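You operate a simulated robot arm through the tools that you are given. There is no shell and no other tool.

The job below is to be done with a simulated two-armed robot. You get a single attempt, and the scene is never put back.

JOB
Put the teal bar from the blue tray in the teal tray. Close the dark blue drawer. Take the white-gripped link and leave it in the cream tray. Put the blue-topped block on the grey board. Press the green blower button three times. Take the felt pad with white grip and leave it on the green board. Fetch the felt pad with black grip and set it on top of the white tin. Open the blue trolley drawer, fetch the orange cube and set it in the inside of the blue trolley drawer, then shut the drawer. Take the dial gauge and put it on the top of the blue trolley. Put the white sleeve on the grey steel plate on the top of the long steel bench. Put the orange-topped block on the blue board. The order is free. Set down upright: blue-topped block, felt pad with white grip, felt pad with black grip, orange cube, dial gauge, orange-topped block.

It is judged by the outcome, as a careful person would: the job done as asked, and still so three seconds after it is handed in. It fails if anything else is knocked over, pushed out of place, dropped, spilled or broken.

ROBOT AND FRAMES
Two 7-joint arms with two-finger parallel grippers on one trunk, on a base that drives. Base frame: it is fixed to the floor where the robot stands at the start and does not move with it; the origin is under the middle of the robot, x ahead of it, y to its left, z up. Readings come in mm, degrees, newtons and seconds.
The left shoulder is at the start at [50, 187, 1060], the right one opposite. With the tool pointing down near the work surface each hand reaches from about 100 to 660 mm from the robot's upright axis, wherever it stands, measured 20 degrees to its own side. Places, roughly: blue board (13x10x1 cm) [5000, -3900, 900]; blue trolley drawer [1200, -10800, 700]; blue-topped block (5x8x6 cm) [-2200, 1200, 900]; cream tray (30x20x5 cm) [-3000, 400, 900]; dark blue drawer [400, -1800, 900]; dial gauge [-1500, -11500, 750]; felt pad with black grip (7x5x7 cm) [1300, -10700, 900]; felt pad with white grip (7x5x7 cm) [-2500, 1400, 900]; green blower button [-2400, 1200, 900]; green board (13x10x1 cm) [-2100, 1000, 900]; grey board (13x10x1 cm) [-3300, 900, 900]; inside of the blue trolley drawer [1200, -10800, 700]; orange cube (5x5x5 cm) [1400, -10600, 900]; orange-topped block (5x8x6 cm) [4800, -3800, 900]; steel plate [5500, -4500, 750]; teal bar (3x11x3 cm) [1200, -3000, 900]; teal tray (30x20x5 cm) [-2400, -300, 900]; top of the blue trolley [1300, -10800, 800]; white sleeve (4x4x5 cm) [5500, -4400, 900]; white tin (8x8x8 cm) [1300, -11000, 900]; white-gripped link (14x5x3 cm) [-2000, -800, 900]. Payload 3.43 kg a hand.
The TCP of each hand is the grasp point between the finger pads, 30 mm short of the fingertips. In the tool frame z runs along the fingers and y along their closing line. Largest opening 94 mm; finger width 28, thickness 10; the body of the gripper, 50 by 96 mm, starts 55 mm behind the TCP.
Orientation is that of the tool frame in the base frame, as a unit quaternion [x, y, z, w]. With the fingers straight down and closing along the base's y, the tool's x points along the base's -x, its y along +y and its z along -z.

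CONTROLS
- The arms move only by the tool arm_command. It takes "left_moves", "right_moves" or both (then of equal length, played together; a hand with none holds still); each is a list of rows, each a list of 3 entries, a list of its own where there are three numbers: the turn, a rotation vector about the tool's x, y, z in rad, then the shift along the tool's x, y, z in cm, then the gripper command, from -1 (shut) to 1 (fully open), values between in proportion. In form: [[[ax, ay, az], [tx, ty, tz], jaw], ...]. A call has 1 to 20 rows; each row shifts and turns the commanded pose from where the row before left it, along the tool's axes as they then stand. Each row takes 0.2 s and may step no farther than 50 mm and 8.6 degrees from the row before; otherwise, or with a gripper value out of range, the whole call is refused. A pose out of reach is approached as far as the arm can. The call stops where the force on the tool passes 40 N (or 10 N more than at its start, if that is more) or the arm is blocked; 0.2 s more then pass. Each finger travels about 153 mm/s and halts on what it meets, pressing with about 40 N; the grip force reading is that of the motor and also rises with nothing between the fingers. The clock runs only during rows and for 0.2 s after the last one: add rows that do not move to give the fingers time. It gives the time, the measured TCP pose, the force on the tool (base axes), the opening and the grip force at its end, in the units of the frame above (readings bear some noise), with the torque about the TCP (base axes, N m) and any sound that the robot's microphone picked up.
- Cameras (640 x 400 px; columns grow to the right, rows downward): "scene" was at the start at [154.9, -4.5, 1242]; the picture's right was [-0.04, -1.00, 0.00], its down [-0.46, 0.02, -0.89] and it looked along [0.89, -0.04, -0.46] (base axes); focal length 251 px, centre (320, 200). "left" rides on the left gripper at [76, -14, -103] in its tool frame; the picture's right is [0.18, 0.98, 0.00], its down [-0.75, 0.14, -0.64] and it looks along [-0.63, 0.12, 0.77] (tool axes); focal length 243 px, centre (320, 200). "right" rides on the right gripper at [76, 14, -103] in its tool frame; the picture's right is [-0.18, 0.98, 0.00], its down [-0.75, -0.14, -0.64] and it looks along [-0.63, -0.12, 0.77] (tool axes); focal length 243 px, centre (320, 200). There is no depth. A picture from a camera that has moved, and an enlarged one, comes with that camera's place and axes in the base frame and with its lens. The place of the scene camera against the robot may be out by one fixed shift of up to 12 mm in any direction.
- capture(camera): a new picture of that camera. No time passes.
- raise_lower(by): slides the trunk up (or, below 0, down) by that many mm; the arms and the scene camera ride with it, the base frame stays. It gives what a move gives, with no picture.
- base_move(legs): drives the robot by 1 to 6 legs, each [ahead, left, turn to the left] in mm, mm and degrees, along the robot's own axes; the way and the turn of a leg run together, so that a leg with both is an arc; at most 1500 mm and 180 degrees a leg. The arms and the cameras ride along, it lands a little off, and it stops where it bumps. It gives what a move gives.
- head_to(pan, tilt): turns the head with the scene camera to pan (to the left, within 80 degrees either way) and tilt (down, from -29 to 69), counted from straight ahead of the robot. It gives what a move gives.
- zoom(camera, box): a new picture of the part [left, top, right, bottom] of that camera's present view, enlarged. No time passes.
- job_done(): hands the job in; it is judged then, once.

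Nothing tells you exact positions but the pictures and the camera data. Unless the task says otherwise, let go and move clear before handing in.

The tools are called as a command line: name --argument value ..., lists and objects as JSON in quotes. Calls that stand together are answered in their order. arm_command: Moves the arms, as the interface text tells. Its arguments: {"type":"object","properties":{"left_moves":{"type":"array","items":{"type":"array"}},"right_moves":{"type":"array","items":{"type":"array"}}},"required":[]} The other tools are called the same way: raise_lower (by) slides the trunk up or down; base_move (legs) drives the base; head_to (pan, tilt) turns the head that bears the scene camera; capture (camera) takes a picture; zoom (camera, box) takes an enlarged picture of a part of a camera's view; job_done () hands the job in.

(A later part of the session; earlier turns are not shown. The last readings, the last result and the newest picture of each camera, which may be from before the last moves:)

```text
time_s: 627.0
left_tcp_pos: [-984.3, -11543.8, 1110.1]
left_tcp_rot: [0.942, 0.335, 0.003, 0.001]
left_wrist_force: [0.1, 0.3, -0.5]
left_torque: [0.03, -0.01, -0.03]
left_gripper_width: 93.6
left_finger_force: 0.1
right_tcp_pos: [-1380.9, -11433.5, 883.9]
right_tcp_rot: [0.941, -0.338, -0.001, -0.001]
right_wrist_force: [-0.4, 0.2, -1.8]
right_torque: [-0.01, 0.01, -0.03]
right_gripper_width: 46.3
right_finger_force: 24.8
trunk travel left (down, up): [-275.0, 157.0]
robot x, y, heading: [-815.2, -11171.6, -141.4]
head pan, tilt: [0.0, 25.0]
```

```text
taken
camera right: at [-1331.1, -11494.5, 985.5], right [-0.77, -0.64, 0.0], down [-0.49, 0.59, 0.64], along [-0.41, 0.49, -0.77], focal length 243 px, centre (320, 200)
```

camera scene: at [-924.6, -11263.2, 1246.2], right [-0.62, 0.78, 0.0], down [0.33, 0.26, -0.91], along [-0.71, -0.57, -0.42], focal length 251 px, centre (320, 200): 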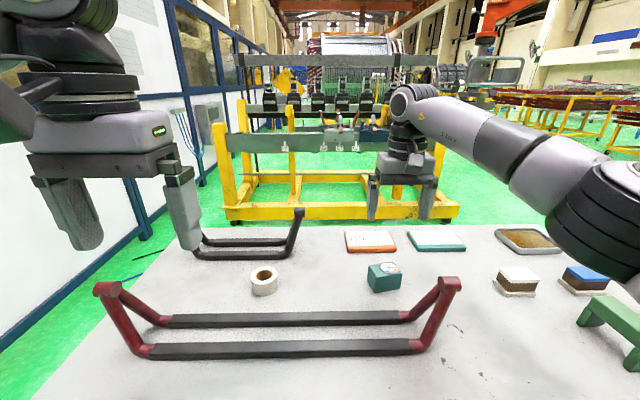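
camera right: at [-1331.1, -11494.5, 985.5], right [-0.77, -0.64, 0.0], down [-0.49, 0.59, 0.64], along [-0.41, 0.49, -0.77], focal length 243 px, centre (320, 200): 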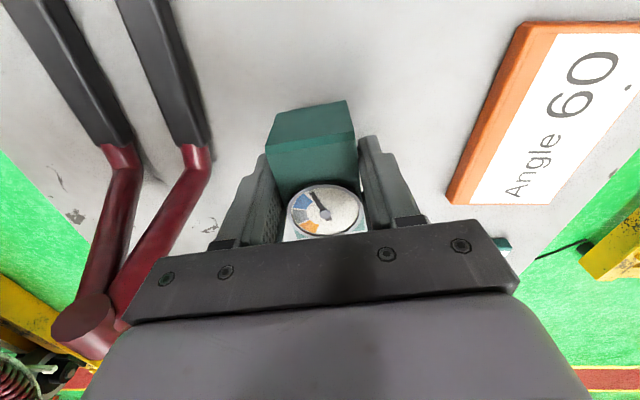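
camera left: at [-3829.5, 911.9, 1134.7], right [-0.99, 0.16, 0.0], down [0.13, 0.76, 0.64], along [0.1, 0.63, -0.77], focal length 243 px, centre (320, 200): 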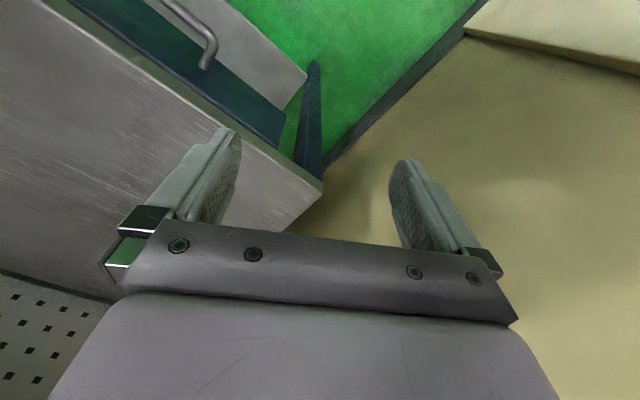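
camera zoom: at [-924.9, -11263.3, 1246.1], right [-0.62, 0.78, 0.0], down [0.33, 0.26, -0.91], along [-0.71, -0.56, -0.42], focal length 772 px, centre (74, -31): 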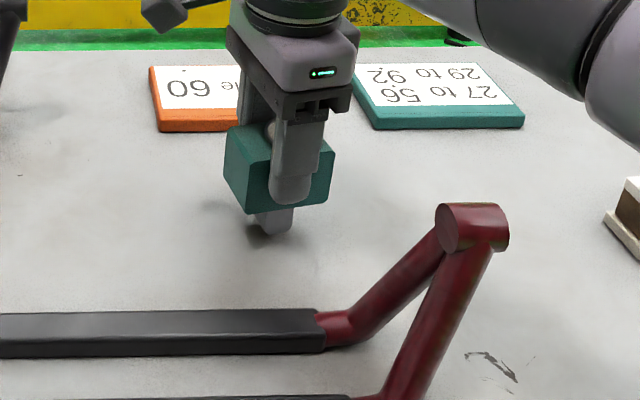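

The gauge is gripped and lifted. I'll raise it clear slowly and back away from the table.

arm_command --right_moves '[[[0, 0, 0], [0, 0, -0.8], -1], [[0, 0, 0], [0, 0, -1.3], -1], [[0, 0, 0], [0, 0, -1.5], -1], [[0, 0, 0], [0, 0, -1.5], -1], [[0, 0, 0], [0, 0, -1.5], -1], [[0, 0, 0], [0, 0, -1.5], -1], [[0, 0, 0], [0, 0, -1.5], -1], [[0, 0, 0], [0, 0, -1.5], -1], [[0, 0, 0], [0, 0, -1.5], -1], [[0, 0, 0], [0, 0, -1.5], -1], [[0, 0, 0], [0, 0, -1.0], -1], [[0, 0, 0], [0, 0, -0.5], -1], [[0, 0, 0], [0, 0, 0], -1]]'

base_move --legs '[[-300, 0, 0]]'

capture --camera "right"

capture --camera "scene"

```text
time_s: 629.8
left_tcp_pos: [-985.7, -11544.3, 1109.4]
left_tcp_rot: [0.942, 0.334, 0.003, 0.001]
left_wrist_force: [-0.7, 0.2, 0.0]
left_torque: [-0.02, 0.01, 0.01]
left_gripper_width: 93.9
left_finger_force: 0.1
right_tcp_pos: [-1374.4, -11430.6, 1038.3]
right_tcp_rot: [0.941, -0.338, -0.001, -0.001]
right_wrist_force: [-0.6, -0.3, -2.4]
right_torque: [-0.03, -0.04, -0.03]
right_gripper_width: 46.2
right_finger_force: 25.5
right hand out of reach, approached as far as the arm can: row 11
trunk travel left (down, up): [-275.0, 157.0]
robot x, y, heading: [-813.3, -11171.4, -141.5]
head pan, tilt: [0.0, 25.0]
```

```text
time_s: 631.8
left_tcp_pos: [-752.7, -11358.0, 1109.8]
left_tcp_rot: [0.943, 0.334, 0.003, 0.001]
left_wrist_force: [0.2, 0.6, -0.2]
left_torque: [-0.01, 0.0, -0.04]
left_gripper_width: 94.2
left_finger_force: 0.0
right_tcp_pos: [-1141.8, -11243.8, 1038.8]
right_tcp_rot: [0.941, -0.339, 0.0, -0.001]
right_wrist_force: [0.4, -0.1, -1.9]
right_torque: [0.0, -0.02, -0.02]
right_gripper_width: 46.4
right_finger_force: 24.6
trunk travel left (down, up): [-275.0, 157.0]
robot x, y, heading: [-577.7, -10983.9, -141.5]
head pan, tilt: [0.0, 25.0]
```

```text
taken
camera right: at [-1092.8, -11304.0, 1139.8], right [-0.77, -0.64, 0.0], down [-0.49, 0.59, 0.64], along [-0.41, 0.49, -0.77], focal length 243 px, centre (320, 200)
```

right: 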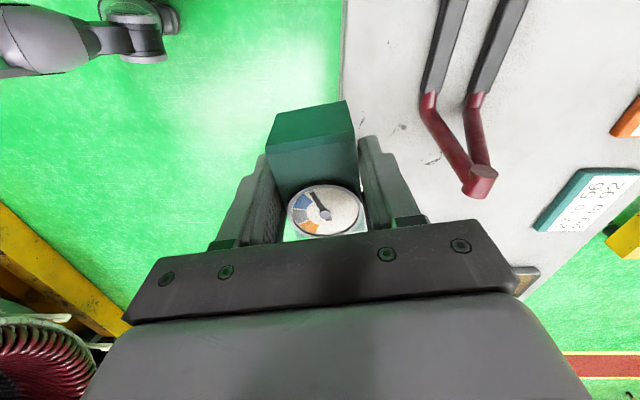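

```text
taken
camera scene: at [-691.9, -11077.5, 1246.2], right [-0.62, 0.78, 0.0], down [0.33, 0.26, -0.91], along [-0.71, -0.56, -0.42], focal length 251 px, centre (320, 200)
```

scene: 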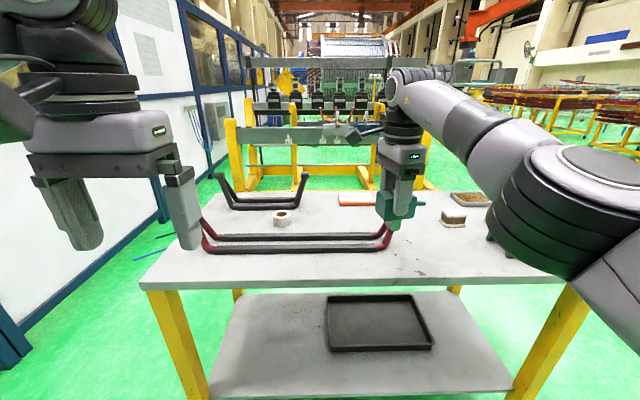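

The gauge is held steadily. I'll back off a little more and turn towards the blue trolley.

base_move --legs '[[-200, 0, 0], [0, 0, 147]]'

head_to --pan 0 --tilt 15

capture --camera "scene"

```text
time_s: 639.4
left_tcp_pos: [-65.4, -10642.7, 1110.6]
left_tcp_rot: [-0.043, 0.999, 0.001, -0.002]
left_wrist_force: [-0.2, -0.3, 0.0]
left_torque: [0.01, -0.03, -0.03]
left_gripper_width: 94.0
left_finger_force: 0.0
right_tcp_pos: [194.2, -10955.6, 1037.3]
right_tcp_rot: [0.599, 0.801, -0.001, 0.0]
right_wrist_force: [0.2, -0.4, -1.8]
right_torque: [0.0, 0.01, 0.02]
right_gripper_width: 46.1
right_finger_force: 25.1
trunk travel left (down, up): [-275.0, 157.0]
robot x, y, heading: [-417.3, -10860.2, 4.6]
head pan, tilt: [0.0, 25.0]
```

```text
time_s: 640.1
left_tcp_pos: [-66.1, -10642.4, 1110.2]
left_tcp_rot: [-0.043, 0.999, 0.002, -0.003]
left_wrist_force: [-0.3, -0.7, 0.2]
left_torque: [0.01, -0.01, -0.02]
left_gripper_width: 93.9
left_finger_force: 0.0
right_tcp_pos: [193.4, -10955.5, 1038.0]
right_tcp_rot: [0.6, 0.8, -0.001, 0.002]
right_wrist_force: [0.0, 0.5, -2.1]
right_torque: [-0.03, 0.01, -0.01]
right_gripper_width: 46.1
right_finger_force: 24.8
trunk travel left (down, up): [-275.0, 157.0]
robot x, y, heading: [-416.3, -10856.5, 4.6]
head pan, tilt: [0.0, 15.0]
```

```text
taken
camera scene: at [-261.6, -10844.5, 1262.3], right [0.08, -1.0, 0.0], down [-0.26, -0.02, -0.97], along [0.96, 0.07, -0.26], focal length 251 px, centre (320, 200)
```

scene: 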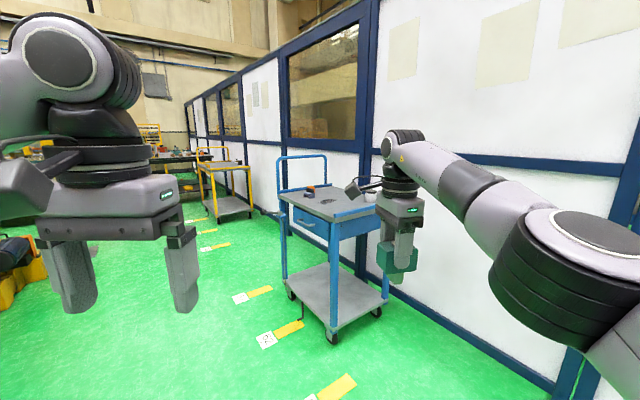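

zoom --camera "scene" --box '[260, 140, 420, 260]'

```text
3.33 times, centred on (340, 200) of scene
camera zoom: at [-261.6, -10844.5, 1262.3], right [0.08, -1.0, 0.0], down [-0.26, -0.02, -0.97], along [0.96, 0.07, -0.26], focal length 836 px, centre (253, 200)
```

zoom: 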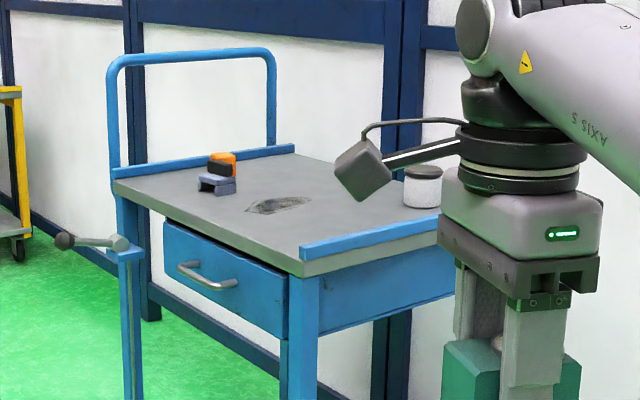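

The blue trolley has the black-gripped felt pad, the orange cube behind it, and the white tin on top, and its drawer faces me diagonally. I'll move round to stand square to the drawer.

base_move --legs '[[0, 450, 0], [0, 0, -56.3], [0, 1080, 0], [350, 0, 0]]'

head_to --pan 0 --tilt 25

capture --camera "scene"

```text
time_s: 658.2
left_tcp_pos: [979.3, -10176.9, 1112.2]
left_tcp_rot: [0.429, 0.903, 0.003, -0.001]
left_wrist_force: [0.7, -0.3, 0.2]
left_torque: [0.01, 0.01, -0.03]
left_gripper_width: 93.9
left_finger_force: 0.1
right_tcp_pos: [863.2, -10566.3, 1036.8]
right_tcp_rot: [0.905, 0.426, -0.001, 0.0]
right_wrist_force: [0.5, 0.0, -1.6]
right_torque: [0.02, -0.05, 0.03]
right_gripper_width: 46.1
right_finger_force: 25.2
trunk travel left (down, up): [-275.0, 157.0]
robot x, y, heading: [605.3, -10003.5, -51.2]
head pan, tilt: [0.0, 15.0]
```

```text
time_s: 658.9
left_tcp_pos: [976.3, -10177.1, 1110.1]
left_tcp_rot: [0.431, 0.903, 0.003, -0.001]
left_wrist_force: [-0.5, -0.3, 0.8]
left_torque: [0.01, 0.0, -0.03]
left_gripper_width: 94.1
left_finger_force: 0.1
right_tcp_pos: [863.2, -10565.6, 1037.7]
right_tcp_rot: [0.905, 0.425, -0.001, 0.0]
right_wrist_force: [-0.1, -0.1, -1.2]
right_torque: [0.01, -0.01, -0.01]
right_gripper_width: 46.0
right_finger_force: 25.1
trunk travel left (down, up): [-275.0, 157.0]
robot x, y, heading: [604.8, -10004.3, -51.5]
head pan, tilt: [0.0, 25.0]
```

```text
taken
camera scene: at [702.0, -10122.4, 1246.2], right [-0.78, -0.62, 0.0], down [-0.26, 0.33, -0.91], along [0.56, -0.71, -0.42], focal length 251 px, centre (320, 200)
```

scene: 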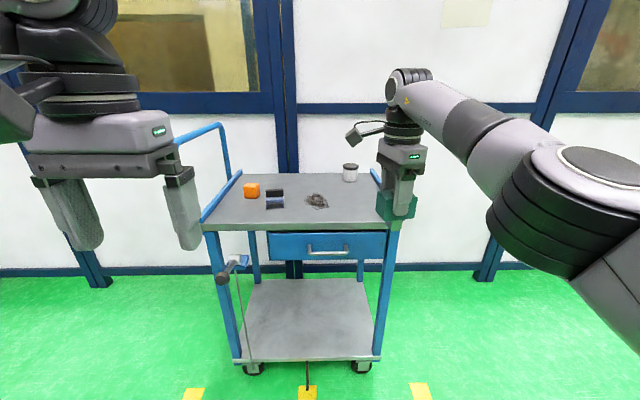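

zoom --camera "scene" --box '[190, 150, 410, 290]'

```text
2.86 times, centred on (300, 220) of scene
camera zoom: at [702.0, -10122.4, 1246.2], right [-0.78, -0.62, 0.0], down [-0.26, 0.33, -0.91], along [0.56, -0.71, -0.42], focal length 717 px, centre (377, 143)
```

zoom: 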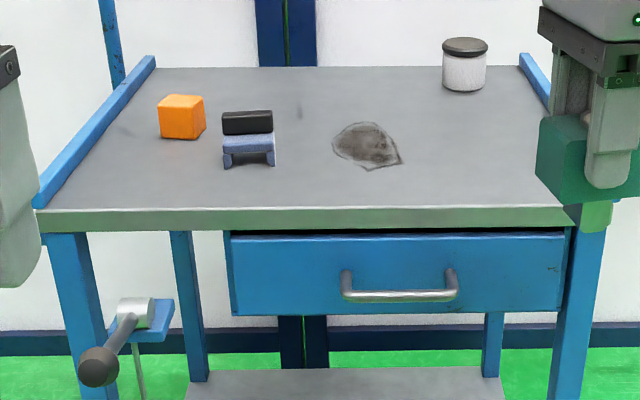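

The trolley top is near z 838, with its front edge about 827 mm ahead. I'll move in and set the gauge down on a clear patch at the front right of the top.

base_move --legs '[[0, -60, 0], [400, 0, 0]]'

capture --camera "right"

capture --camera "scene"

```text
time_s: 662.2
left_tcp_pos: [1174.8, -10514.5, 1110.6]
left_tcp_rot: [0.428, 0.904, 0.002, -0.002]
left_wrist_force: [-0.2, -0.1, -0.4]
left_torque: [0.01, 0.01, 0.0]
left_gripper_width: 94.1
left_finger_force: 0.1
right_tcp_pos: [1063.1, -10905.9, 1037.4]
right_tcp_rot: [0.904, 0.428, -0.001, 0.0]
right_wrist_force: [-0.4, -0.8, -1.8]
right_torque: [0.02, 0.01, 0.0]
right_gripper_width: 45.9
right_finger_force: 25.3
trunk travel left (down, up): [-275.0, 157.0]
robot x, y, heading: [795.7, -10339.2, -51.3]
head pan, tilt: [0.0, 25.0]
```

```text
taken
camera right: at [1122.2, -10855.9, 1139.5], right [0.64, -0.77, 0.0], down [-0.58, -0.49, 0.64], along [-0.49, -0.41, -0.77], focal length 243 px, centre (320, 200)
```

right: 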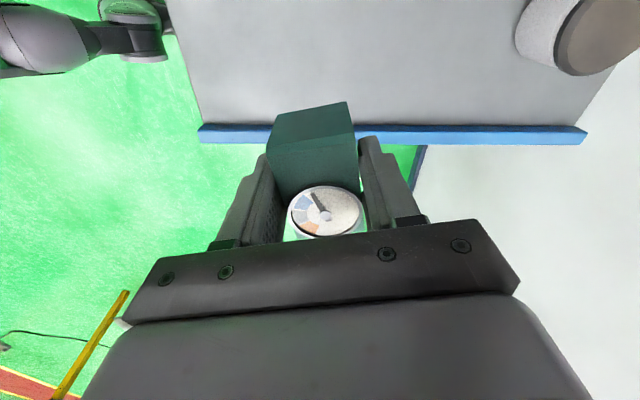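

```text
taken
camera scene: at [899.7, -10462.0, 1246.1], right [-0.78, -0.63, 0.0], down [-0.27, 0.33, -0.91], along [0.57, -0.71, -0.42], focal length 251 px, centre (320, 200)
```

scene: 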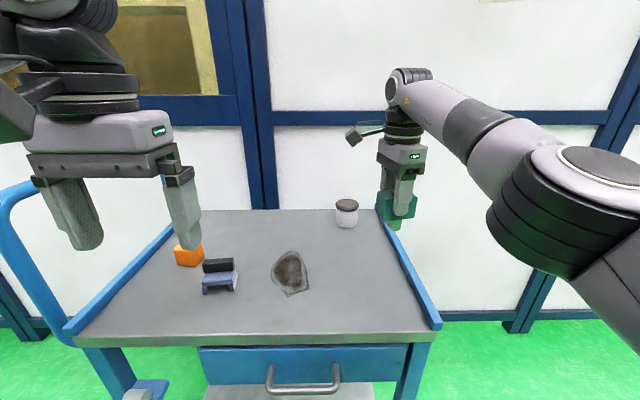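

arm_command --right_moves '[[[0, 0, 0], [1.0, -0.7, 0], -1], [[0, 0, 0], [1.5, -1.0, 0.5], -1], [[0, 0, 0], [1.5, -1.0, 1.2], -1], [[0, 0, 0], [1.2, -0.8, 1.5], -1], [[0, 0, 0], [0.8, -0.5, 1.5], -1], [[0, 0, 0], [0, 0, 1.5], -1], [[0, 0, 0], [0, 0, 1.5], -1], [[0, 0, 0], [0, 0, 1.5], -1], [[0, 0, 0], [0, 0, 1.2], -1], [[0, 0, 0], [0, 0, 0.8], -1], [[0, 0, 0], [0, 0, 0], -1]]'

capture --camera "right"

capture --camera "scene"

```text
time_s: 664.6
left_tcp_pos: [1175.3, -10515.4, 1111.2]
left_tcp_rot: [0.428, 0.904, 0.002, -0.002]
left_wrist_force: [-0.3, 0.0, 0.4]
left_torque: [0.01, -0.02, 0.02]
left_gripper_width: 94.1
left_finger_force: 0.0
right_tcp_pos: [1115.6, -10868.6, 940.1]
right_tcp_rot: [0.904, 0.428, -0.002, 0.0]
right_wrist_force: [-0.3, -0.5, -1.9]
right_torque: [0.04, -0.01, 0.03]
right_gripper_width: 45.8
right_finger_force: 24.7
right hand out of reach, approached as far as the arm can: row 1, 2, 3, 4, 5, 6, 7, 9
trunk travel left (down, up): [-275.0, 157.0]
robot x, y, heading: [800.1, -10344.7, -51.1]
head pan, tilt: [0.0, 25.0]
```

```text
taken
camera right: at [1174.9, -10818.7, 1041.9], right [0.64, -0.77, 0.0], down [-0.58, -0.49, 0.64], along [-0.49, -0.41, -0.76], focal length 243 px, centre (320, 200)
```

right: 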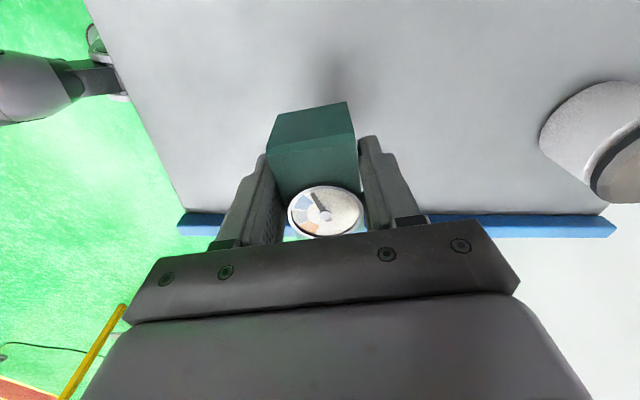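

```text
taken
camera scene: at [899.5, -10461.7, 1246.2], right [-0.78, -0.63, 0.0], down [-0.26, 0.33, -0.91], along [0.57, -0.71, -0.42], focal length 251 px, centre (320, 200)
```

scene: 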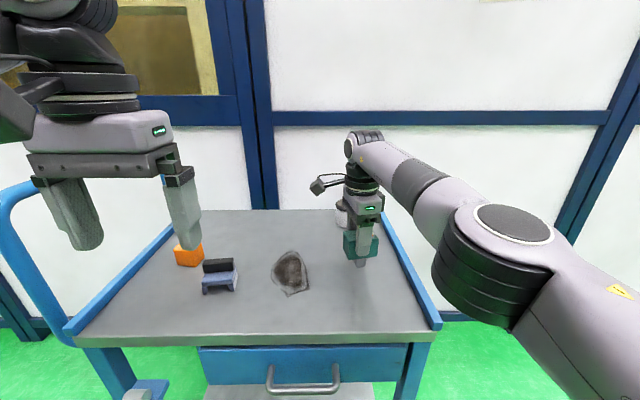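

arm_command --right_moves '[[[0, 0, 0], [0, -1.5, 0.5], -1], [[0, 0, 0], [0, -2, 0.5], -1], [[0, 0, 0], [0, -1.5, 0.5], -1], [[0, 0, 0], [0, 0, 0.5], -1], [[0, 0, 0], [0, 0, 0], -1]]'

capture --camera "right"

zoom --camera "scene" --box '[250, 180, 450, 330]'

```text
time_s: 665.8
left_tcp_pos: [1175.2, -10515.3, 1110.2]
left_tcp_rot: [0.428, 0.904, 0.004, -0.001]
left_wrist_force: [0.9, -0.6, -0.3]
left_torque: [0.04, 0.02, 0.01]
left_gripper_width: 93.9
left_finger_force: 0.1
right_tcp_pos: [1117.3, -10867.9, 932.4]
right_tcp_rot: [0.904, 0.428, -0.002, 0.001]
right_wrist_force: [-1.1, 0.5, -2.3]
right_torque: [0.02, -0.02, 0.0]
right_gripper_width: 46.1
right_finger_force: 25.2
right hand out of reach, approached as far as the arm can: row 1, 2, 3
trunk travel left (down, up): [-275.0, 157.0]
robot x, y, heading: [798.3, -10348.1, -51.0]
head pan, tilt: [0.0, 25.0]
```

```text
taken
camera right: at [1176.1, -10818.5, 1033.9], right [0.64, -0.77, 0.0], down [-0.58, -0.49, 0.64], along [-0.49, -0.41, -0.76], focal length 243 px, centre (320, 200)
```

right: 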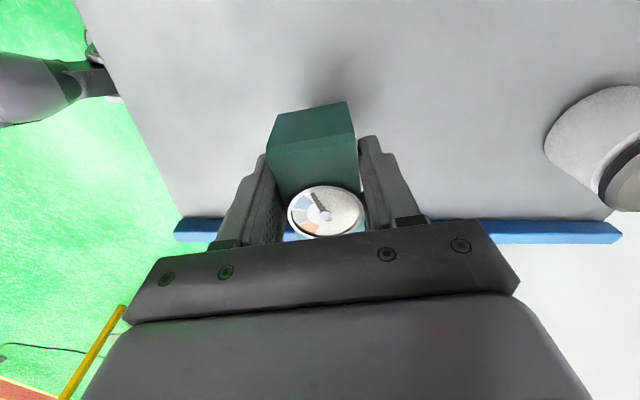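

```text
2.67 times, centred on (350, 255) of scene
camera zoom: at [899.5, -10461.7, 1246.2], right [-0.78, -0.63, 0.0], down [-0.26, 0.33, -0.91], along [0.57, -0.71, -0.42], focal length 669 px, centre (240, 53)
```

zoom: 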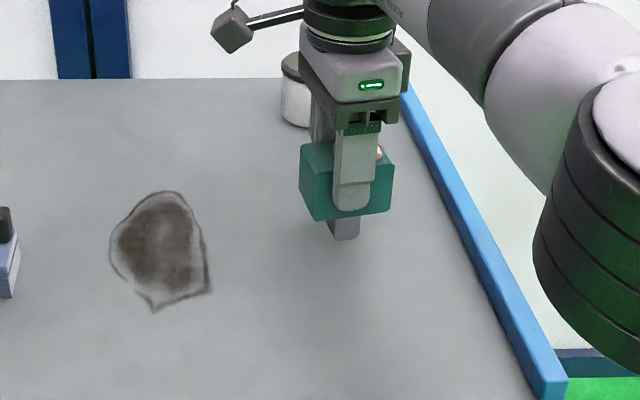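

The arm is at a limit in that direction, but this spot is clear of everything, so I'll set the gauge down here.

arm_command --right_moves '[[[0, 0, 0], [0, 0, 1], -1], [[0, 0, 0], [0, 0, 1.2], -1], [[0, 0, 0], [0, 0, 1.2], -1], [[0, 0, 0], [0, 0, 0.8], -1], [[0, 0, 0], [0, 0, 0], -1]]'

arm_command --right_moves '[[[0, 0, 0], [0, 0, 0.4], -1], [[0, 0, 0], [0, 0, 0], -1]]'

arm_command --right_moves '[[[0, 0, 0], [0, 0, 0.3], -1], [[0, 0, 0], [0, 0, 0], -1]]'

zoom --camera "scene" --box '[250, 180, 450, 330]'

```text
time_s: 667.0
left_tcp_pos: [1174.8, -10515.4, 1110.1]
left_tcp_rot: [0.428, 0.904, 0.003, -0.001]
left_wrist_force: [-0.5, -1.0, 0.2]
left_torque: [-0.04, 0.01, 0.0]
left_gripper_width: 94.0
left_finger_force: 0.1
right_tcp_pos: [1120.0, -10869.7, 892.1]
right_tcp_rot: [0.904, 0.428, -0.002, 0.001]
right_wrist_force: [0.0, 0.6, -2.0]
right_torque: [-0.01, -0.02, 0.01]
right_gripper_width: 45.9
right_finger_force: 24.9
right hand out of reach, approached as far as the arm can: row 3
trunk travel left (down, up): [-275.0, 157.0]
robot x, y, heading: [797.2, -10343.7, -51.2]
head pan, tilt: [0.0, 25.0]
```

```text
time_s: 667.6
left_tcp_pos: [1175.4, -10514.7, 1110.9]
left_tcp_rot: [0.428, 0.904, 0.002, -0.001]
left_wrist_force: [0.2, 0.4, -0.3]
left_torque: [-0.02, 0.02, 0.0]
left_gripper_width: 94.1
left_finger_force: 0.0
right_tcp_pos: [1120.7, -10868.9, 887.2]
right_tcp_rot: [0.904, 0.428, -0.001, 0.001]
right_wrist_force: [-0.9, 0.3, -1.7]
right_torque: [0.0, 0.0, 0.02]
right_gripper_width: 46.1
right_finger_force: 24.8
trunk travel left (down, up): [-275.0, 157.0]
robot x, y, heading: [795.2, -10345.2, -51.1]
head pan, tilt: [0.0, 25.0]
```

```text
time_s: 668.2
left_tcp_pos: [1174.6, -10513.7, 1111.0]
left_tcp_rot: [0.428, 0.904, 0.002, 0.0]
left_wrist_force: [-0.1, -0.5, -0.8]
left_torque: [0.02, 0.01, -0.02]
left_gripper_width: 94.2
left_finger_force: 0.1
right_tcp_pos: [1121.2, -10869.0, 886.0]
right_tcp_rot: [0.903, 0.429, -0.002, 0.001]
right_wrist_force: [-0.6, -1.0, 5.3]
right_torque: [-0.12, -0.12, 0.0]
right_gripper_width: 46.2
right_finger_force: 24.7
trunk travel left (down, up): [-275.0, 157.0]
robot x, y, heading: [800.5, -10344.8, -51.1]
head pan, tilt: [0.0, 25.0]
```

```text
2.67 times, centred on (350, 255) of scene
camera zoom: at [899.1, -10461.2, 1246.4], right [-0.78, -0.63, 0.0], down [-0.26, 0.33, -0.91], along [0.57, -0.71, -0.42], focal length 669 px, centre (240, 53)
```

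zoom: 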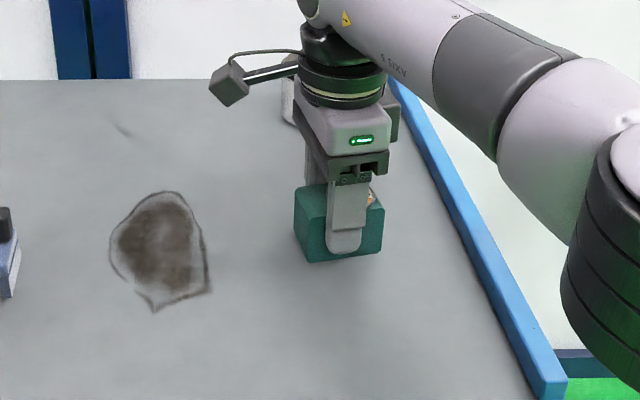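

Contact made. I'll release the gauge and lift away.

arm_command --right_moves '[[[0, 0, 0], [0, 0, -0.1], -1], [[0, 0, 0], [0, 0, 0], -0.2], [[0, 0, 0], [0, 0, 0], 0.2], [[0, 0, 0], [0, 0, 0], 0.6], [[0, 0, 0], [0, 0, 0], 0.6], [[0, 0, 0], [0, 0, -1], 0.6], [[0, 0, 0], [0, 0, -2], 0.6], [[0, 0, 0], [0, 0, -3], 0.6], [[0, 0, 0], [0, 0, -4], 0.6], [[0, 0, 0], [0, 0, -4], 1], [[0, 0, 0], [0, 0, -4], 1]]'

zoom --camera "scene" --box '[250, 180, 450, 330]'

capture --camera "right"

```text
time_s: 670.6
left_tcp_pos: [1175.6, -10514.6, 1110.9]
left_tcp_rot: [0.428, 0.904, 0.003, -0.001]
left_wrist_force: [0.1, -0.9, 0.1]
left_torque: [0.01, 0.0, 0.01]
left_gripper_width: 94.0
left_finger_force: 0.1
right_tcp_pos: [1095.9, -10850.0, 1061.7]
right_tcp_rot: [0.904, 0.428, -0.002, 0.001]
right_wrist_force: [-0.4, 0.0, 0.3]
right_torque: [0.01, 0.0, 0.0]
right_gripper_width: 94.0
right_finger_force: 0.1
right hand out of reach, approached as far as the arm can: row 8, 9, 10, 11
trunk travel left (down, up): [-275.0, 157.0]
robot x, y, heading: [798.4, -10345.7, -51.0]
head pan, tilt: [0.0, 25.0]
```

```text
2.67 times, centred on (350, 255) of scene
camera zoom: at [899.5, -10461.0, 1246.2], right [-0.78, -0.63, 0.0], down [-0.26, 0.33, -0.91], along [0.57, -0.71, -0.42], focal length 669 px, centre (240, 53)
```

zoom: 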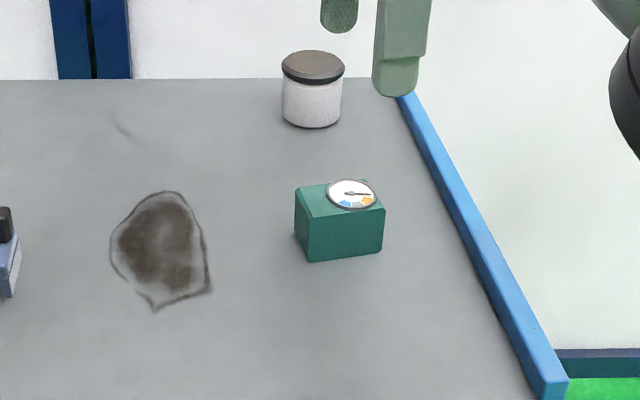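

```text
taken
camera right: at [1153.8, -10799.7, 1164.0], right [0.64, -0.76, 0.0], down [-0.58, -0.49, 0.64], along [-0.49, -0.42, -0.76], focal length 243 px, centre (320, 200)
```

right: 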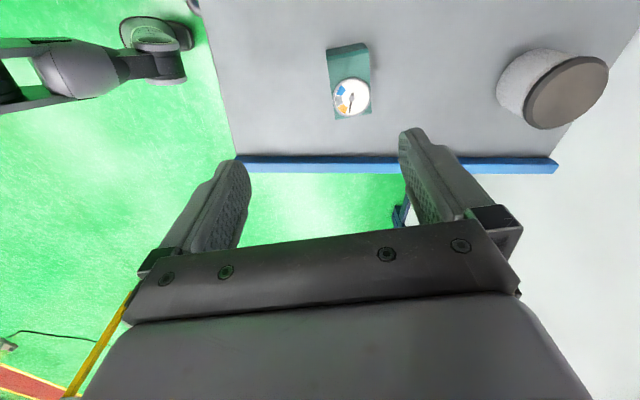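

The gauge is upright on the trolley. Next is the black-gripped felt pad; I'll look at the pad and cube from the left wrist camera and plan the picks.

capture --camera "left"

zoom --camera "scene" --box '[120, 200, 320, 330]'

head_to --pan 35 --tilt 30

capture --camera "scene"

```text
taken
camera left: at [1116.2, -10464.4, 1214.9], right [0.64, 0.77, 0.0], down [0.59, -0.5, 0.64], along [0.49, -0.41, -0.77], focal length 243 px, centre (320, 200)
```

left: 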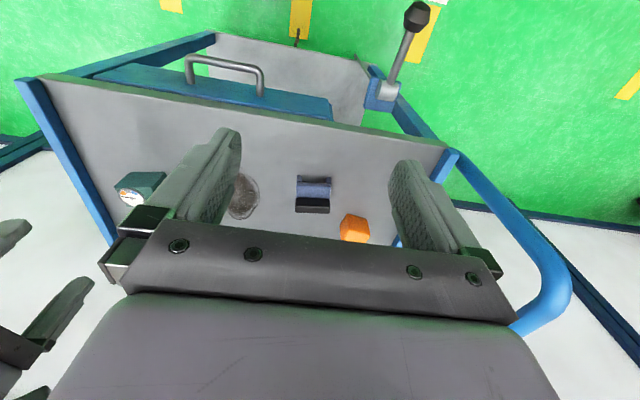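

```text
3.08 times, centred on (220, 265) of scene
camera zoom: at [899.5, -10461.0, 1246.2], right [-0.78, -0.63, 0.0], down [-0.26, 0.33, -0.91], along [0.57, -0.71, -0.42], focal length 772 px, centre (628, 0)
```

zoom: 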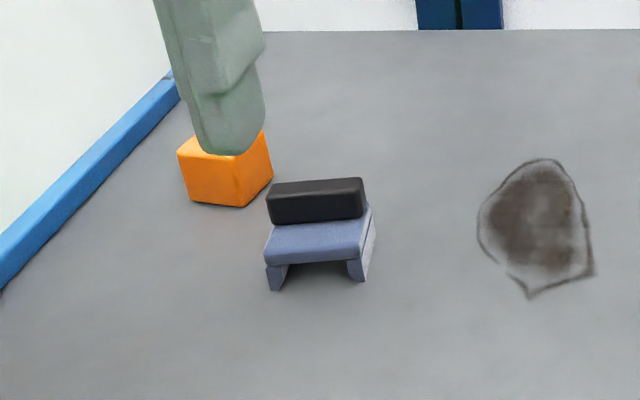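

```text
time_s: 671.6
left_tcp_pos: [1175.2, -10515.0, 1110.9]
left_tcp_rot: [0.428, 0.904, 0.003, -0.002]
left_wrist_force: [-0.3, -0.1, -0.6]
left_torque: [-0.02, -0.02, -0.02]
left_gripper_width: 94.1
left_finger_force: 0.1
right_tcp_pos: [1094.9, -10849.5, 1061.8]
right_tcp_rot: [0.904, 0.428, -0.001, 0.0]
right_wrist_force: [-1.6, -0.9, 0.3]
right_torque: [0.01, -0.02, 0.04]
right_gripper_width: 94.2
right_finger_force: 0.1
trunk travel left (down, up): [-275.0, 157.0]
robot x, y, heading: [801.0, -10341.0, -51.1]
head pan, tilt: [35.0, 30.0]
```

```text
taken
camera scene: at [928.6, -10415.1, 1238.2], right [-0.28, -0.96, 0.0], down [-0.48, 0.14, -0.87], along [0.83, -0.24, -0.5], focal length 251 px, centre (320, 200)
```

scene: 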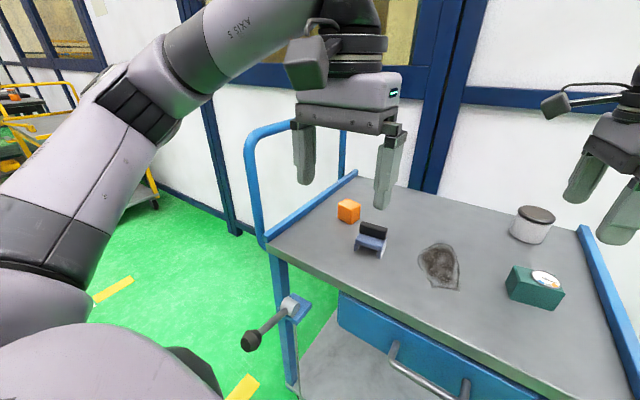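

I'll pick the pad up with the left hand, set it down within the right hand's reach, and then carry it round to the tin with the right hand. First, its exact pose.

zoom --camera "left" --box '[260, 150, 400, 250]'

zoom --camera "scene" --box '[320, 180, 580, 320]'

```text
4.00 times, centred on (330, 200) of left
camera zoom: at [1116.1, -10465.0, 1214.8], right [0.64, 0.77, 0.0], down [0.59, -0.5, 0.64], along [0.49, -0.41, -0.77], focal length 970 px, centre (280, 200)
```

zoom: 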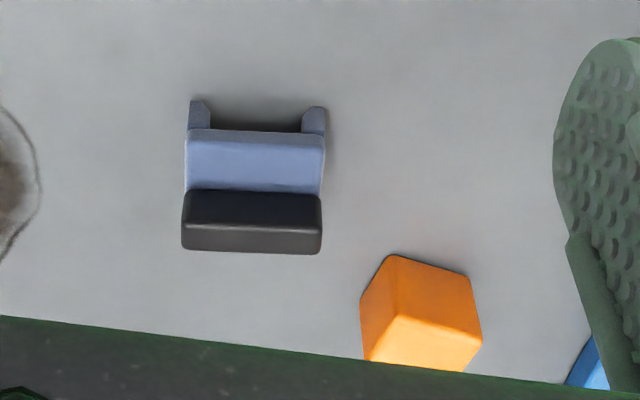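

```text
2.46 times, centred on (450, 250) of scene
camera zoom: at [928.6, -10415.1, 1238.2], right [-0.28, -0.96, 0.0], down [-0.48, 0.14, -0.87], along [0.83, -0.24, -0.5], focal length 617 px, centre (0, 77)
```

zoom: 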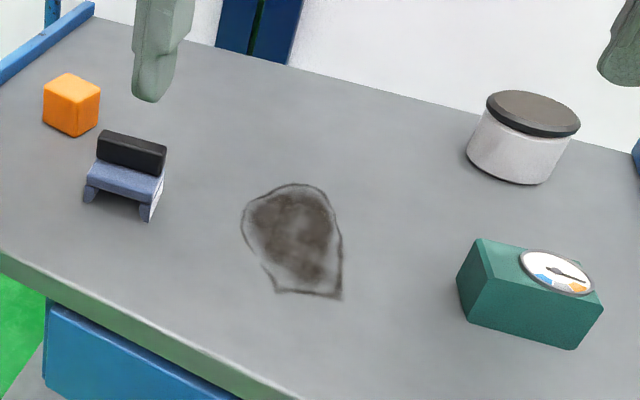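

arm_command --left_moves '[[[0, 0, -0.144], [0, 0, 0], 1], [[0, 0, -0.144], [0, 0, 0], 1], [[0, 0, -0.144], [0, 0, 0], 1], [[0, 0, -0.144], [0, 0, 0], 1], [[0, 0, -0.144], [0, 0, 0], 1], [[0, 0, -0.144], [0, 0, 0], 1], [[0, 0, -0.144], [0, 0, 0], 1], [[0, 0, -0.144], [0, 0, 0], 1], [[0, 0, -0.144], [0, 0, 0], 1], [[0, 0, -0.144], [0, 0, 0], 1], [[0, 0, -0.144], [0, 0, 0], 1], [[0, 0, -0.144], [0, 0, 0], 1], [[0, 0, 0], [0, 0, 0], 1]]'

arm_command --left_moves '[[[0, 0, 0], [0.1, -3.2, 0], 1], [[0, 0, 0], [0.1, -3.2, 0], 1], [[0, 0, 0], [0.1, -3.2, 1], 1], [[0, 0, 0], [0.1, -3.2, 2.5], 0.5], [[0, 0, 0], [0.1, -3.2, 3], 0], [[0, 0, 0], [0, -3.1, 3], 0], [[0, 0, 0], [0, 0, 3], 0], [[0, 0, 0], [0, 0, 0], 0]]'

capture --camera "left"

head_to --pan 5 --tilt 28

capture --camera "scene"

```text
time_s: 674.4
left_tcp_pos: [1175.0, -10515.1, 1111.3]
left_tcp_rot: [-0.41, 0.912, 0.003, 0.001]
left_wrist_force: [-1.0, 0.5, 0.4]
left_torque: [-0.01, -0.01, 0.01]
left_gripper_width: 94.2
left_finger_force: 0.0
right_tcp_pos: [1095.3, -10850.2, 1060.8]
right_tcp_rot: [0.904, 0.428, -0.001, 0.0]
right_wrist_force: [-0.5, -0.4, 0.3]
right_torque: [0.01, 0.0, -0.04]
right_gripper_width: 93.8
right_finger_force: 0.2
trunk travel left (down, up): [-275.0, 157.0]
robot x, y, heading: [799.9, -10340.4, -51.3]
head pan, tilt: [35.0, 30.0]
```

```text
time_s: 676.2
left_tcp_pos: [1313.5, -10645.4, 985.3]
left_tcp_rot: [-0.409, 0.913, 0.002, 0.001]
left_wrist_force: [0.4, -0.4, -0.6]
left_torque: [0.02, 0.04, -0.01]
left_gripper_width: 46.7
left_finger_force: 0.0
right_tcp_pos: [1095.3, -10849.4, 1062.0]
right_tcp_rot: [0.904, 0.428, -0.002, 0.0]
right_wrist_force: [0.0, -0.2, -0.1]
right_torque: [-0.03, 0.0, 0.03]
right_gripper_width: 94.0
right_finger_force: 0.1
trunk travel left (down, up): [-275.0, 157.0]
robot x, y, heading: [798.4, -10340.9, -51.1]
head pan, tilt: [35.0, 30.0]
```

```text
taken
camera left: at [1273.8, -10711.0, 1089.9], right [-0.86, 0.52, 0.0], down [0.4, 0.65, 0.65], along [0.33, 0.55, -0.76], focal length 243 px, centre (320, 200)
```

left: 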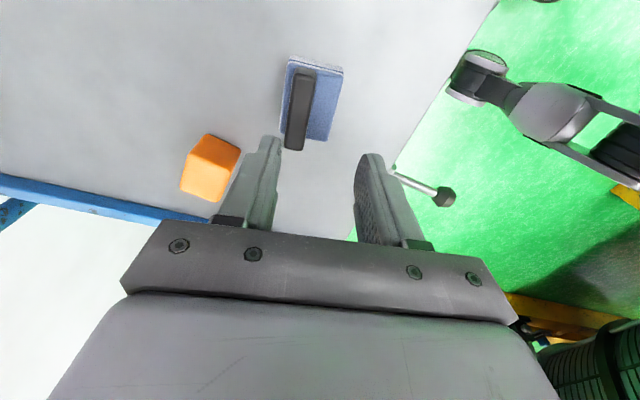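

```text
time_s: 677.1
left_tcp_pos: [1312.9, -10644.7, 986.7]
left_tcp_rot: [-0.409, 0.912, 0.002, 0.001]
left_wrist_force: [-0.5, 0.1, 0.4]
left_torque: [0.01, 0.03, 0.0]
left_gripper_width: 47.4
left_finger_force: 0.0
right_tcp_pos: [1095.4, -10850.1, 1061.8]
right_tcp_rot: [0.904, 0.428, -0.002, 0.0]
right_wrist_force: [0.1, -0.9, 0.4]
right_torque: [-0.01, 0.03, -0.03]
right_gripper_width: 94.1
right_finger_force: 0.1
trunk travel left (down, up): [-275.0, 157.0]
robot x, y, heading: [797.9, -10341.8, -51.1]
head pan, tilt: [5.0, 28.0]
```

```text
taken
camera scene: at [904.9, -10455.5, 1241.4], right [-0.72, -0.69, 0.0], down [-0.33, 0.34, -0.88], along [0.61, -0.64, -0.47], focal length 251 px, centre (320, 200)
```

scene: 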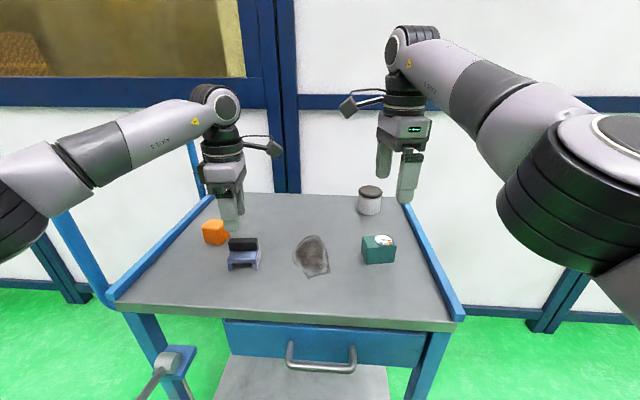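

arm_command --left_moves '[[[0, 0, 0], [1.07, -1.7, 0.5], 0], [[0, 0, 0], [0, 0, 2], 0], [[0, 0, 0], [0, 0, 1.5], 0], [[0, 0, 0], [0, 0, 0], 0]]'

capture --camera "left"

zoom --camera "scene" --box '[180, 170, 320, 280]'

```text
time_s: 678.1
left_tcp_pos: [1320.3, -10664.0, 945.3]
left_tcp_rot: [-0.409, 0.913, 0.002, 0.001]
left_wrist_force: [0.0, -0.3, -1.3]
left_torque: [-0.01, 0.0, -0.01]
left_gripper_width: 47.0
left_finger_force: 0.0
right_tcp_pos: [1094.6, -10850.1, 1061.5]
right_tcp_rot: [0.904, 0.428, -0.002, 0.001]
right_wrist_force: [0.3, -0.3, -0.1]
right_torque: [0.03, 0.01, 0.01]
right_gripper_width: 94.0
right_finger_force: 0.0
trunk travel left (down, up): [-275.0, 157.0]
robot x, y, heading: [802.6, -10347.3, -51.3]
head pan, tilt: [5.0, 28.0]
```

```text
taken
camera left: at [1279.8, -10731.2, 1048.9], right [-0.86, 0.52, 0.0], down [0.4, 0.65, 0.65], along [0.33, 0.55, -0.76], focal length 243 px, centre (320, 200)
```

left: 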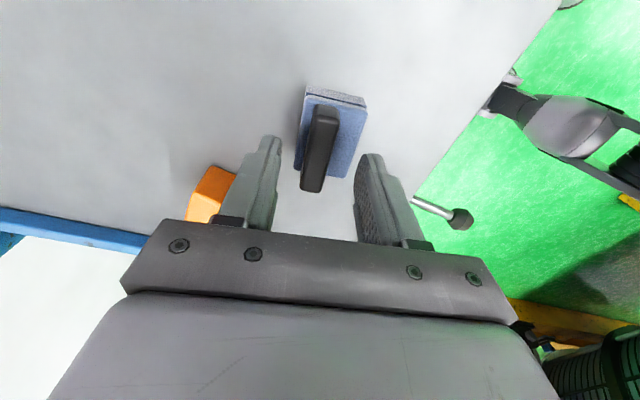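

```text
3.64 times, centred on (250, 225) of scene
camera zoom: at [904.8, -10455.6, 1241.4], right [-0.72, -0.69, 0.0], down [-0.32, 0.34, -0.88], along [0.61, -0.64, -0.47], focal length 912 px, centre (574, 109)
```

zoom: 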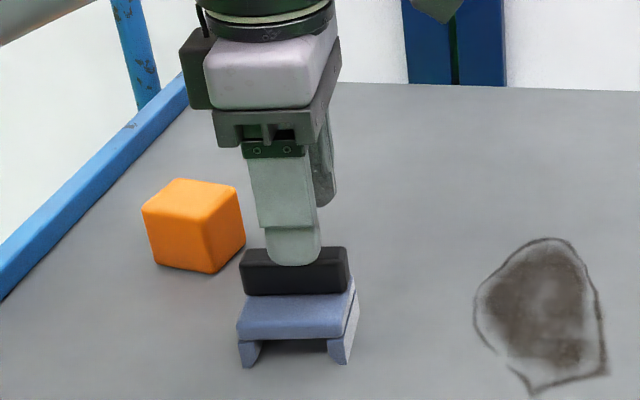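

arm_command --left_moves '[[[0, 0, 0], [0.6, -0.15, 0.8], 0], [[0, 0, 0], [0, 0, 0.8], 0], [[0, 0, 0], [0, 0, 0.5], 0], [[0, 0, 0], [0, 0, 0], 0]]'

zoom --camera "left" --box '[220, 70, 420, 230]'

zoom --camera "scene" --box '[180, 170, 320, 280]'

```text
time_s: 679.1
left_tcp_pos: [1317.8, -10668.9, 923.3]
left_tcp_rot: [-0.41, 0.912, 0.003, 0.002]
left_wrist_force: [0.2, -0.1, -1.2]
left_torque: [-0.01, -0.02, 0.04]
left_gripper_width: 47.0
left_finger_force: 0.1
right_tcp_pos: [1095.0, -10850.2, 1061.2]
right_tcp_rot: [0.904, 0.428, -0.001, 0.001]
right_wrist_force: [-1.2, -0.4, 0.5]
right_torque: [-0.02, 0.0, 0.01]
right_gripper_width: 94.1
right_finger_force: 0.0
trunk travel left (down, up): [-275.0, 157.0]
robot x, y, heading: [796.1, -10344.9, -51.4]
head pan, tilt: [5.0, 28.0]
```

```text
2.50 times, centred on (320, 150) of left
camera zoom: at [1277.4, -10735.3, 1027.7], right [-0.86, 0.52, 0.0], down [0.4, 0.65, 0.65], along [0.33, 0.55, -0.76], focal length 606 px, centre (320, 325)
```

zoom: 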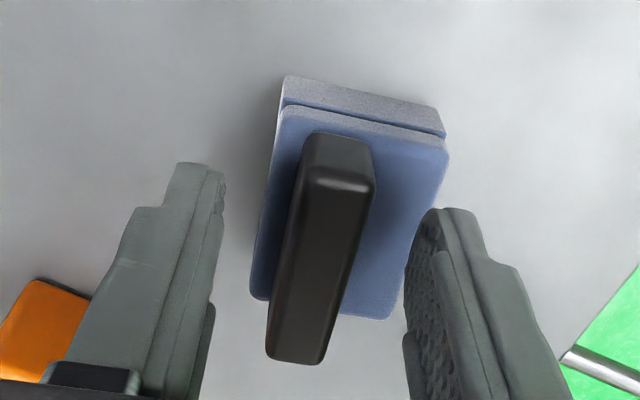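

```text
3.64 times, centred on (250, 225) of scene
camera zoom: at [904.8, -10455.6, 1241.4], right [-0.72, -0.69, 0.0], down [-0.32, 0.34, -0.88], along [0.61, -0.64, -0.47], focal length 912 px, centre (574, 109)
```

zoom: 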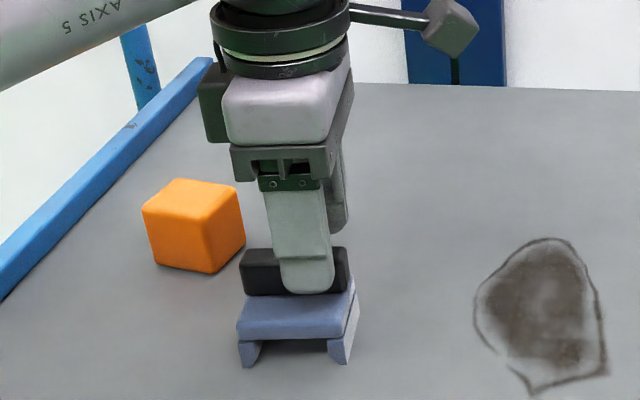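

arm_command --left_moves '[[[0, 0, 0], [0, 0, 0], -0.3], [[0, 0, 0], [0, 0, 0], -0.6], [[0, 0, 0], [0, 0, 0], -1], [[0, 0, 0], [0, 0, 0], -1], [[0, 0, 0], [0, 0, 0], -1]]'

arm_command --left_moves '[[[0, 0, 0], [0, 0, -0.3], -1], [[0, 0, 0], [0, 0, -0.3], -1], [[0, 0, 0], [0, 0, -0.5], -1], [[0, 0, 0], [0, 0, -0.7], -1], [[0, 0, 0], [0, 0, -1], -1], [[0, 0, 0], [0, 0, 0], -1]]'

zoom --camera "scene" --box '[180, 170, 320, 280]'

```text
time_s: 680.3
left_tcp_pos: [1317.4, -10669.3, 924.2]
left_tcp_rot: [-0.41, 0.912, 0.003, 0.001]
left_wrist_force: [0.1, 0.2, 0.4]
left_torque: [-0.05, 0.01, 0.0]
left_gripper_width: 17.1
left_finger_force: 39.9
right_tcp_pos: [1095.0, -10849.9, 1061.5]
right_tcp_rot: [0.904, 0.428, -0.002, 0.001]
right_wrist_force: [-0.2, 0.4, 0.8]
right_torque: [-0.02, -0.01, -0.02]
right_gripper_width: 93.8
right_finger_force: 0.0
trunk travel left (down, up): [-275.0, 157.0]
robot x, y, heading: [799.5, -10342.2, -51.3]
head pan, tilt: [5.0, 28.0]
```

```text
time_s: 681.7
left_tcp_pos: [1318.3, -10670.3, 952.7]
left_tcp_rot: [-0.409, 0.913, 0.001, 0.001]
left_wrist_force: [1.0, 0.0, -0.2]
left_torque: [-0.01, 0.0, -0.02]
left_gripper_width: 16.8
left_finger_force: 39.6
right_tcp_pos: [1095.1, -10850.3, 1061.5]
right_tcp_rot: [0.904, 0.428, -0.002, 0.001]
right_wrist_force: [-0.2, -0.5, -0.9]
right_torque: [0.01, -0.02, -0.04]
right_gripper_width: 93.8
right_finger_force: 0.0
trunk travel left (down, up): [-275.0, 157.0]
robot x, y, heading: [805.0, -10340.5, -51.3]
head pan, tilt: [5.0, 28.0]
```

```text
3.64 times, centred on (250, 225) of scene
camera zoom: at [904.9, -10455.6, 1241.4], right [-0.72, -0.69, 0.0], down [-0.32, 0.34, -0.88], along [0.61, -0.64, -0.47], focal length 912 px, centre (574, 109)
```

zoom: 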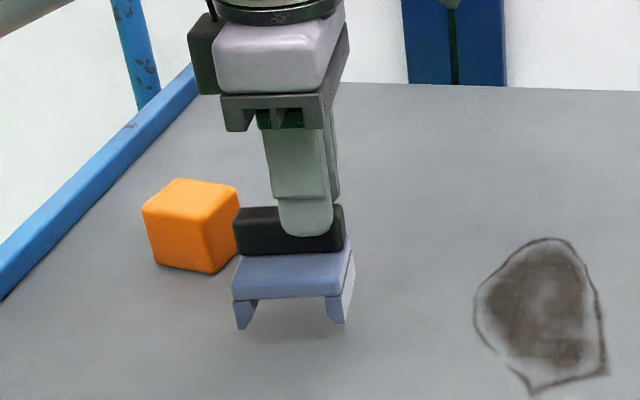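

The pad is in the left hand. I'll nudge the right hand aside, then set the pad down nearer the middle front.

arm_command --right_moves '[[[0, 0, 0], [-2, 0, 0], 1], [[0, 0, 0], [-2, 0, 0], 1], [[0, 0, 0], [-2, 0, 0], 1], [[0, 0, 0], [-2, 0, 0], 1]]'

arm_command --left_moves '[[[0, 0, 0], [0.8, 0.6, 0], -1], [[0, 0, 0], [1.5, 1.1, 0], -1], [[0, 0, 0], [1.7, 1.25, 0], -1], [[0, 0, 0], [1.7, 1.25, 0], -1], [[0, 0, 0], [1.7, 1.25, 0], -1], [[0, 0, 0], [1.7, 1.25, 0], -1], [[0, 0, 0], [1.6, 1.2, 0], -1], [[0, 0, 0], [1.1, 0.9, 0], -1], [[0, 0, 0], [0.6, 0.4, 0], -1], [[0, 0, 0], [0, 0, 1], -1], [[0, 0, 0], [0, 0, 1], -1], [[0, 0, 0], [0, 0, 0], -1]]'

capture --camera "scene"

```text
time_s: 682.7
left_tcp_pos: [1318.1, -10670.4, 953.0]
left_tcp_rot: [-0.409, 0.913, 0.003, 0.002]
left_wrist_force: [1.0, -0.8, -1.4]
left_torque: [-0.03, 0.01, 0.02]
left_gripper_width: 16.9
left_finger_force: 40.3
right_tcp_pos: [1044.2, -10914.3, 1060.8]
right_tcp_rot: [0.904, 0.427, -0.001, 0.0]
right_wrist_force: [-0.2, 0.0, -0.7]
right_torque: [-0.03, 0.0, 0.02]
right_gripper_width: 94.1
right_finger_force: 0.1
right hand out of reach, approached as far as the arm can: row 2
trunk travel left (down, up): [-275.0, 157.0]
robot x, y, heading: [798.0, -10339.1, -51.2]
head pan, tilt: [5.0, 28.0]
```

```text
time_s: 685.3
left_tcp_pos: [1165.7, -10701.2, 931.5]
left_tcp_rot: [-0.409, 0.913, 0.003, 0.002]
left_wrist_force: [-0.6, -0.5, -1.4]
left_torque: [0.01, 0.01, 0.03]
left_gripper_width: 17.0
left_finger_force: 40.0
right_tcp_pos: [1043.9, -10912.8, 1061.3]
right_tcp_rot: [0.904, 0.428, -0.001, 0.001]
right_wrist_force: [0.4, 0.3, -1.1]
right_torque: [0.0, -0.02, -0.01]
right_gripper_width: 93.9
right_finger_force: 0.1
trunk travel left (down, up): [-275.0, 157.0]
robot x, y, heading: [801.5, -10340.0, -51.4]
head pan, tilt: [5.0, 28.0]
```

```text
taken
camera scene: at [904.9, -10455.6, 1241.4], right [-0.72, -0.69, 0.0], down [-0.32, 0.34, -0.88], along [0.61, -0.64, -0.47], focal length 251 px, centre (320, 200)
```

scene: 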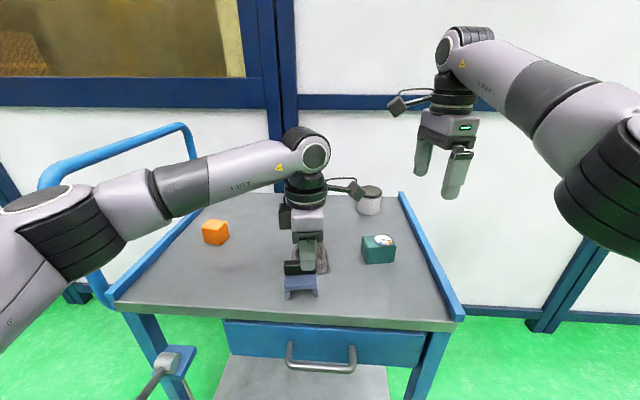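

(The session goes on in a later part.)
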